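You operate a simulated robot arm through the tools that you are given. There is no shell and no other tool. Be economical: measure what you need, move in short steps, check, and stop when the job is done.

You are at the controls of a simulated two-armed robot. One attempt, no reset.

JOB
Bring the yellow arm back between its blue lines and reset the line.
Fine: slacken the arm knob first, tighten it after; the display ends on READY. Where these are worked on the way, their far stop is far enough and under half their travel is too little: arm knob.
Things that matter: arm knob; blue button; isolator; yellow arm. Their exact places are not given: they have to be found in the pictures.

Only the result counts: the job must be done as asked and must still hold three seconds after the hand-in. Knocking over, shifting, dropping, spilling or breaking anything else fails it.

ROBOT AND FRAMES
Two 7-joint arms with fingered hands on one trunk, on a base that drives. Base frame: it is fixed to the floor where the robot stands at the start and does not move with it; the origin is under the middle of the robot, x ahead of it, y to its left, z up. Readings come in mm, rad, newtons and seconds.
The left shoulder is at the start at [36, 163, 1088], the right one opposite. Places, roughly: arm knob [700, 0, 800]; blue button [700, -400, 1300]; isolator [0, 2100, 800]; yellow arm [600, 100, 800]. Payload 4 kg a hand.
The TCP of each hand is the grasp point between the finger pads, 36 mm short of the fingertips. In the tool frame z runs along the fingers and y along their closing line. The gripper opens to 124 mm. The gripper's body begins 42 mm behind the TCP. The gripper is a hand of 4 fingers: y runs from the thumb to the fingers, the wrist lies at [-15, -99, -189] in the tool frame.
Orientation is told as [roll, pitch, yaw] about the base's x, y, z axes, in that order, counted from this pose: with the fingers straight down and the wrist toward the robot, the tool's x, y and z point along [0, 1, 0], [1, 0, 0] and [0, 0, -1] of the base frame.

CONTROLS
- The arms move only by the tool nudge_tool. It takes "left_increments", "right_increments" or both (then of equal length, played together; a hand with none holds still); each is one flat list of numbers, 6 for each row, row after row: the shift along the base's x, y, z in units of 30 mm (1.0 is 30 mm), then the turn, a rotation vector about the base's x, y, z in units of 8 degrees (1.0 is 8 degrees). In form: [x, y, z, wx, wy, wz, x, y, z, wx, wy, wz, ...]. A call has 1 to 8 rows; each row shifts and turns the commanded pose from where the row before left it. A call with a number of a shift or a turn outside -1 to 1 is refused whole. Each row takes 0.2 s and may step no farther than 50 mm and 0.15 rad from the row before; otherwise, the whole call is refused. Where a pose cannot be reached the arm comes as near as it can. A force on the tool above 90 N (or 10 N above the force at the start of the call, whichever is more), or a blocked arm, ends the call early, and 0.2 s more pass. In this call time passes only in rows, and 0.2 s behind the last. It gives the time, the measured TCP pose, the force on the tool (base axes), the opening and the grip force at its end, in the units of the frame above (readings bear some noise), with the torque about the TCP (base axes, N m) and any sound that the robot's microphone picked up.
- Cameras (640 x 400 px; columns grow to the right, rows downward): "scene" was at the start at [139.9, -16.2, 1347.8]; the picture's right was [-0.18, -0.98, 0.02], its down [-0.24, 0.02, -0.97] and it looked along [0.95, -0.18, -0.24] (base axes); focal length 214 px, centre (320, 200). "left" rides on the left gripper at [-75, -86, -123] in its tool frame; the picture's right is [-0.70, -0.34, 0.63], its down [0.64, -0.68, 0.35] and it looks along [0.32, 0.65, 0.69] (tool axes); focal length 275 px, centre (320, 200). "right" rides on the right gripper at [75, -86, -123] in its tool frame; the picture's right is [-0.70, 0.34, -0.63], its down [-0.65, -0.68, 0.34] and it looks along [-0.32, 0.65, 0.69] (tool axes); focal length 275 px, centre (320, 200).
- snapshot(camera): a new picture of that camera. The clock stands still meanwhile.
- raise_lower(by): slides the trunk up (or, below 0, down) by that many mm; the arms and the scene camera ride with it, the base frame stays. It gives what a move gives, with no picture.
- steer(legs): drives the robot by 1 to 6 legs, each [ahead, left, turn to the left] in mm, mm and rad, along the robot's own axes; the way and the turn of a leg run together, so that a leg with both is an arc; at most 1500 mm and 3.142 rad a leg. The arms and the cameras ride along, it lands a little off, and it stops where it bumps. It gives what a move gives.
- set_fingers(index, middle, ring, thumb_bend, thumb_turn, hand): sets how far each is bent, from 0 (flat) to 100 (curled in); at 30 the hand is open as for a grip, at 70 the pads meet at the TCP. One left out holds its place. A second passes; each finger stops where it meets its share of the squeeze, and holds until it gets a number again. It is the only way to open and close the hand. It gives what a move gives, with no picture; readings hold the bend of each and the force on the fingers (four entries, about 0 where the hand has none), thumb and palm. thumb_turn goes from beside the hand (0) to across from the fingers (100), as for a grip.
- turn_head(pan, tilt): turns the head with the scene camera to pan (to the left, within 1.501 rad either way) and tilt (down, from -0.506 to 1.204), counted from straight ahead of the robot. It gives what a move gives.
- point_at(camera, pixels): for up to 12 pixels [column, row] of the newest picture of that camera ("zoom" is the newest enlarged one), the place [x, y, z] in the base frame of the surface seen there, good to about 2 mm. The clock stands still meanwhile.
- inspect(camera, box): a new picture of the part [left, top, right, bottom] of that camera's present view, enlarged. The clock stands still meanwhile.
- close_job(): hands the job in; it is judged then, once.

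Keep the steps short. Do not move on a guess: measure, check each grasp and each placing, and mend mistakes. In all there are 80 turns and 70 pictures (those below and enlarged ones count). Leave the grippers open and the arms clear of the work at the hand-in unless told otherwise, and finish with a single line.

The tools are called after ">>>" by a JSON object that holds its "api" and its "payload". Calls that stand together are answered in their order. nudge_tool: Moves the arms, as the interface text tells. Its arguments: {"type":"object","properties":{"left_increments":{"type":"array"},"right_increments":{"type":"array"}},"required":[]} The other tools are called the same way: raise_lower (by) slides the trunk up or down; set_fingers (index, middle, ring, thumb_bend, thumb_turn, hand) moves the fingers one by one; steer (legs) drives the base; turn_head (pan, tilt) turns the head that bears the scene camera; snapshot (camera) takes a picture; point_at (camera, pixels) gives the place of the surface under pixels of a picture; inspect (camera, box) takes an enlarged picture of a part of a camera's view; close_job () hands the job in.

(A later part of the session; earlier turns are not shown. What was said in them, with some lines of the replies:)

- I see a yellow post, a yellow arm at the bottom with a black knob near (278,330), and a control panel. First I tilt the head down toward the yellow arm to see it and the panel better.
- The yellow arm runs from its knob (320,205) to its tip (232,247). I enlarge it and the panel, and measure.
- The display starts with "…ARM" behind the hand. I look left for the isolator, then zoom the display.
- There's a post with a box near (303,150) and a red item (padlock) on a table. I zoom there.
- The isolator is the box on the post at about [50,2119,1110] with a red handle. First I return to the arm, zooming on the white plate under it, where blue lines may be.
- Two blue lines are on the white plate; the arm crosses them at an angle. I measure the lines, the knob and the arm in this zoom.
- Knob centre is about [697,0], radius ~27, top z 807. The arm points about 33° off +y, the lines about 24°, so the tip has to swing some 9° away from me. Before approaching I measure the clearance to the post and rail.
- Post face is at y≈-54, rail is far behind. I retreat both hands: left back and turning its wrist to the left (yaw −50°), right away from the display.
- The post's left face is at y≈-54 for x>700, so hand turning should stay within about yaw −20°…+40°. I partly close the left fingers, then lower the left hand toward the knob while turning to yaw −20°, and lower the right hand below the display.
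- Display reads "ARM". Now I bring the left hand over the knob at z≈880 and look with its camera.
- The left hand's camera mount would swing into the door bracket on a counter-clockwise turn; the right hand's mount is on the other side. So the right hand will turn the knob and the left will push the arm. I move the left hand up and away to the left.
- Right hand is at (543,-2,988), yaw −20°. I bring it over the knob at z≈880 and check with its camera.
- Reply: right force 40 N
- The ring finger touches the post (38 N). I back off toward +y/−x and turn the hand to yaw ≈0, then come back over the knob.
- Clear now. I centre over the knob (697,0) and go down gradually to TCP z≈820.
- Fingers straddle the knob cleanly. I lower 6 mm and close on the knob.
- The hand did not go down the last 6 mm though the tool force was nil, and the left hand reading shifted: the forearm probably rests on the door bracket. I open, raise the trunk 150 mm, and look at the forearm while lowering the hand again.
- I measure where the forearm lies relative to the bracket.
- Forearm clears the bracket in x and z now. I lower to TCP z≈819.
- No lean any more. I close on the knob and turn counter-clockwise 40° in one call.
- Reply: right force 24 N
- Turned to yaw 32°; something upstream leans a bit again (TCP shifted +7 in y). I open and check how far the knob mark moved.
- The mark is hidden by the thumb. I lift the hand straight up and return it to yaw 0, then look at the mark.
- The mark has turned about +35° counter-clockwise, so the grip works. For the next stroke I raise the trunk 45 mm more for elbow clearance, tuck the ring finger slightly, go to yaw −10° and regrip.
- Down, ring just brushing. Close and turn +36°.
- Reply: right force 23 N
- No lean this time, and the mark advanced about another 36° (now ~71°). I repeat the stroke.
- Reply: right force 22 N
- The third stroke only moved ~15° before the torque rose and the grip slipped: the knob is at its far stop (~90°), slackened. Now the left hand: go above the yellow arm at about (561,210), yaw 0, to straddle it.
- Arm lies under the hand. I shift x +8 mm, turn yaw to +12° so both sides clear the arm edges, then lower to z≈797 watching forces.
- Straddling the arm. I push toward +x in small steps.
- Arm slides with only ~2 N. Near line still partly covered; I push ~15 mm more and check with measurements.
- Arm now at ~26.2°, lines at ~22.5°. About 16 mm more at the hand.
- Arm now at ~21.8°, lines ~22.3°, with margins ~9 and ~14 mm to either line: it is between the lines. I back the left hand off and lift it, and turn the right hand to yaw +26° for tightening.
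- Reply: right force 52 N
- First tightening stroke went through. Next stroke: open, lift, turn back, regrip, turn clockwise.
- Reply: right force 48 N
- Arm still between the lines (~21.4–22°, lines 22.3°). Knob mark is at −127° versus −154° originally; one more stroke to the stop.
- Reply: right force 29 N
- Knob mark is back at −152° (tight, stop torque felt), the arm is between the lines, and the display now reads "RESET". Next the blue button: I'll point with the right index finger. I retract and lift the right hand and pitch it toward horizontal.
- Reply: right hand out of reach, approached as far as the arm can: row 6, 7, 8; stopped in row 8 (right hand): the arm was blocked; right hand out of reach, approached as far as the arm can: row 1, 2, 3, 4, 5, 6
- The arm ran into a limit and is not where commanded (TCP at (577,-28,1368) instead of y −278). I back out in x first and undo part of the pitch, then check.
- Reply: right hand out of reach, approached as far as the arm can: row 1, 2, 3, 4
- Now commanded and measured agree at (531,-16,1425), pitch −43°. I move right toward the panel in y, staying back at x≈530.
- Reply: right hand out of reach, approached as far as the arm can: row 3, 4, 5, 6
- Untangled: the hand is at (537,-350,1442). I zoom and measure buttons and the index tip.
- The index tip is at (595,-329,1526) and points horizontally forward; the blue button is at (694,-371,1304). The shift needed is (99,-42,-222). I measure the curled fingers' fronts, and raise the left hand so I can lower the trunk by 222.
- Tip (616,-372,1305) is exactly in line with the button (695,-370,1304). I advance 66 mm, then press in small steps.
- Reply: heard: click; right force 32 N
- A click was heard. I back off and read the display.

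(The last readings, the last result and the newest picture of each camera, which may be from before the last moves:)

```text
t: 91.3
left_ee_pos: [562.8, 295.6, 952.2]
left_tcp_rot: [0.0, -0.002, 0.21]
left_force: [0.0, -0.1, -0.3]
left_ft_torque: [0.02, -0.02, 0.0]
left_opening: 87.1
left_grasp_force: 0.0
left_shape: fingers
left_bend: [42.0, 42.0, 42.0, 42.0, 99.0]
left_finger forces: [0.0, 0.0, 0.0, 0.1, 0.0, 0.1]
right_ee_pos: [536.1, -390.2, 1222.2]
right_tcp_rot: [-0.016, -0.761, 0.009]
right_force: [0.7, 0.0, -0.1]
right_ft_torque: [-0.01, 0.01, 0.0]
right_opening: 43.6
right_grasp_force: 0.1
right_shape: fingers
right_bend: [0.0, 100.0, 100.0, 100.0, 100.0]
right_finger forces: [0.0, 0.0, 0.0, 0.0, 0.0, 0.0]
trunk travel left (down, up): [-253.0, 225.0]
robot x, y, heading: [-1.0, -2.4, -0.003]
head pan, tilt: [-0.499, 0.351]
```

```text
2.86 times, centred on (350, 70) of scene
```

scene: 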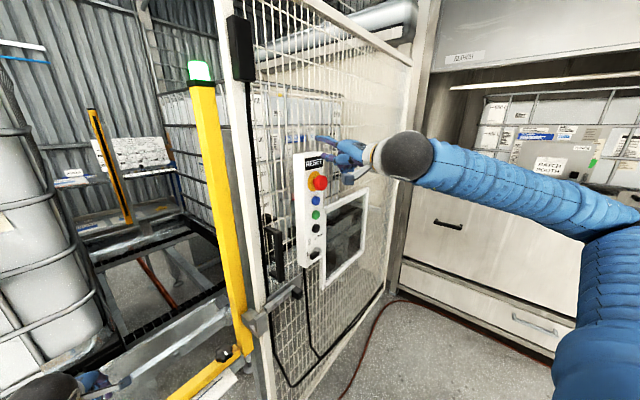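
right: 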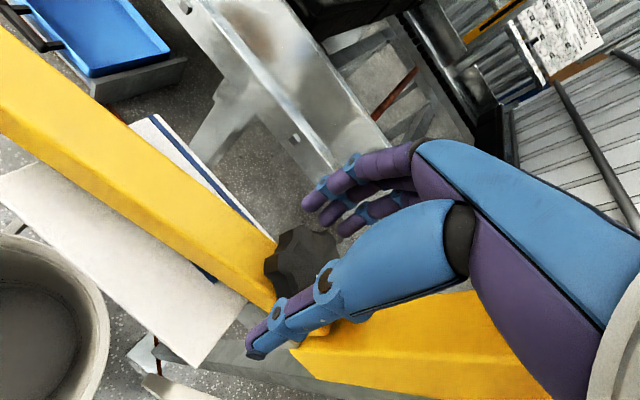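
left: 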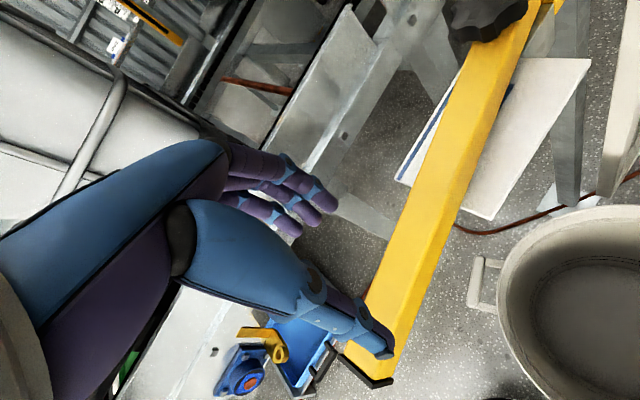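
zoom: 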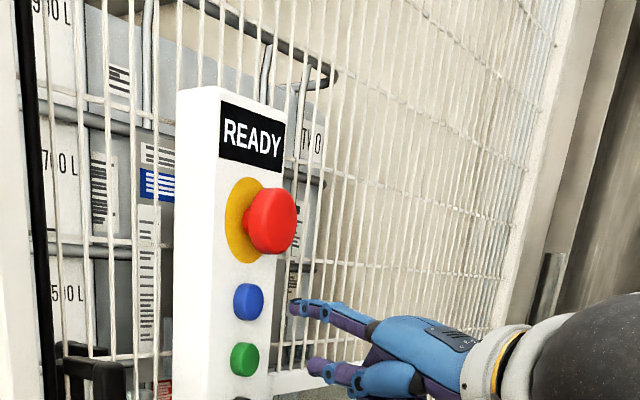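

Display reads READY. I withdraw both hands, open them, and check the yellow arm once more.

>>> {"api": "nudge_tool", "payload": {"right_increments": [-1, 0, 0, 0, 0, 0, -1, 0, 0, 0, 0, 0], "left_increments": [-0.5, 0.5, 1, 0, 0, 0, -0.5, 0.5, 1, 0, 0, 0]}}

>>> {"api": "set_fingers", "payload": {"hand": "right", "index": 30, "middle": 30, "ring": 30, "thumb_bend": 30}}

>>> {"api": "set_fingers", "payload": {"hand": "left", "index": 30, "middle": 30, "ring": 30, "thumb_bend": 30}}

>>> {"api": "turn_head", "payload": {"pan": -0.1, "tilt": 0.6}}

>>> {"api": "snapshot", "payload": {"camera": "scene"}}

>>> {"api": "inspect", "payload": {"camera": "scene", "box": [230, 150, 390, 270]}}

```text
t: 91.9
left_ee_pos: [533.9, 326.9, 1013.4]
left_tcp_rot: [0.001, 0.0, 0.209]
left_force: [0.5, -0.3, -0.3]
left_ft_torque: [-0.01, -0.02, 0.01]
left_opening: 87.2
left_grasp_force: 0.1
left_shape: fingers
left_bend: [42.0, 42.0, 42.0, 42.0, 99.0]
left_finger forces: [0.0, 0.0, 0.0, 0.0, 0.1, 0.0]
right_ee_pos: [499.2, -405.1, 1239.0]
right_tcp_rot: [-0.013, -0.756, 0.009]
right_force: [-0.6, -0.2, -1.0]
right_ft_torque: [0.01, 0.0, -0.01]
right_opening: 43.6
right_grasp_force: 0.0
right_shape: fingers
right_bend: [0.0, 100.0, 100.0, 100.0, 100.0]
right_finger forces: [0.0, 0.1, 0.0, 0.1, 0.1, 0.1]
right hand out of reach, approached as far as the arm can: row 1, 2
trunk travel left (down, up): [-253.0, 225.0]
robot x, y, heading: [1.1, -0.1, -0.003]
head pan, tilt: [-0.499, 0.351]
```

```text
t: 92.9
left_ee_pos: [535.0, 327.4, 1012.6]
left_tcp_rot: [0.0, -0.001, 0.207]
left_force: [0.0, -0.1, 0.3]
left_ft_torque: [-0.01, -0.02, 0.02]
left_opening: 87.4
left_grasp_force: 0.1
left_shape: fingers
left_bend: [42.0, 42.0, 42.0, 42.0, 99.0]
left_finger forces: [0.1, 0.0, 0.0, 0.1, 0.0, 0.0]
right_ee_pos: [500.2, -407.6, 1238.7]
right_tcp_rot: [-0.014, -0.758, 0.009]
right_force: [-0.2, -0.2, -0.2]
right_ft_torque: [0.02, -0.01, 0.03]
right_opening: 123.3
right_grasp_force: 0.0
right_shape: fingers
right_bend: [30.0, 30.0, 30.0, 30.0, 100.0]
right_finger forces: [0.1, 0.0, 0.0, 0.0, 0.0, 0.0]
trunk travel left (down, up): [-253.0, 225.0]
robot x, y, heading: [1.4, -0.6, -0.006]
head pan, tilt: [-0.499, 0.351]
```

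```text
t: 93.9
left_ee_pos: [535.7, 326.7, 1012.7]
left_tcp_rot: [-0.001, 0.001, 0.208]
left_force: [-0.1, 0.3, -0.6]
left_ft_torque: [0.04, -0.02, 0.0]
left_opening: 122.8
left_grasp_force: 0.1
left_shape: fingers
left_bend: [30.0, 30.0, 30.0, 30.0, 98.0]
left_finger forces: [0.1, 0.1, 0.0, 0.0, 0.0, 0.0]
right_ee_pos: [500.4, -405.9, 1239.3]
right_tcp_rot: [-0.016, -0.758, 0.008]
right_force: [0.3, 0.1, -0.3]
right_ft_torque: [0.02, 0.02, -0.02]
right_opening: 123.0
right_grasp_force: 0.1
right_shape: fingers
right_bend: [30.0, 30.0, 30.0, 30.0, 100.0]
right_finger forces: [0.0, 0.1, 0.0, 0.0, 0.1, 0.1]
trunk travel left (down, up): [-253.0, 225.0]
robot x, y, heading: [-4.5, -0.1, -0.004]
head pan, tilt: [-0.499, 0.351]
```

```text
t: 94.7
left_ee_pos: [534.5, 326.0, 1011.9]
left_tcp_rot: [-0.001, -0.001, 0.208]
left_force: [-0.7, 0.0, -0.1]
left_ft_torque: [-0.02, -0.01, 0.02]
left_opening: 123.0
left_grasp_force: 0.1
left_shape: fingers
left_bend: [30.0, 30.0, 30.0, 30.0, 98.0]
left_finger forces: [0.0, 0.0, 0.0, 0.0, 0.1, 0.0]
right_ee_pos: [500.8, -406.1, 1237.6]
right_tcp_rot: [-0.017, -0.756, 0.01]
right_force: [-0.1, -0.7, 0.0]
right_ft_torque: [-0.02, -0.01, -0.03]
right_opening: 122.9
right_grasp_force: 0.0
right_shape: fingers
right_bend: [30.0, 30.0, 30.0, 30.0, 100.0]
right_finger forces: [0.0, 0.0, 0.0, 0.0, 0.0, 0.0]
trunk travel left (down, up): [-253.0, 225.0]
robot x, y, heading: [1.1, 1.1, -0.003]
head pan, tilt: [-0.099, 0.6]
```

```text
12 pictures are left
```

scene: 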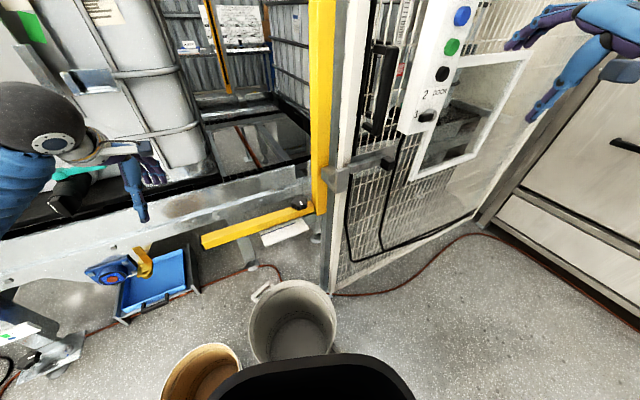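

```text
3.33 times, centred on (310, 210) of scene
```

zoom: 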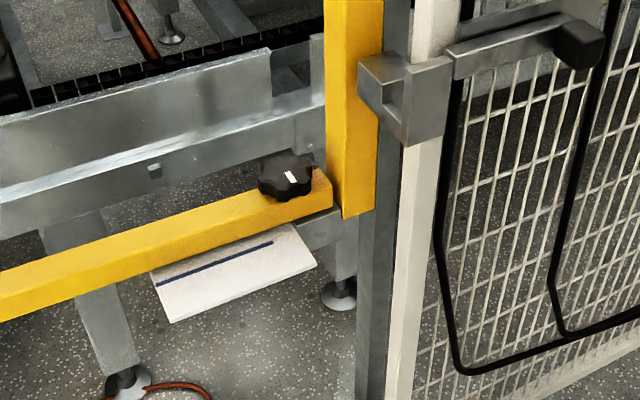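

Arm between its lines, knob tight, display READY, hands open and clear; I hand in.

>>> {"api": "close_job", "payload": {}}

```text
The job is handed in.
```

The yellow arm is back between its blue lines, the arm knob was slackened and tightened again to its stop, and after pressing the blue button the display reads READY; I left the isolator untouched.
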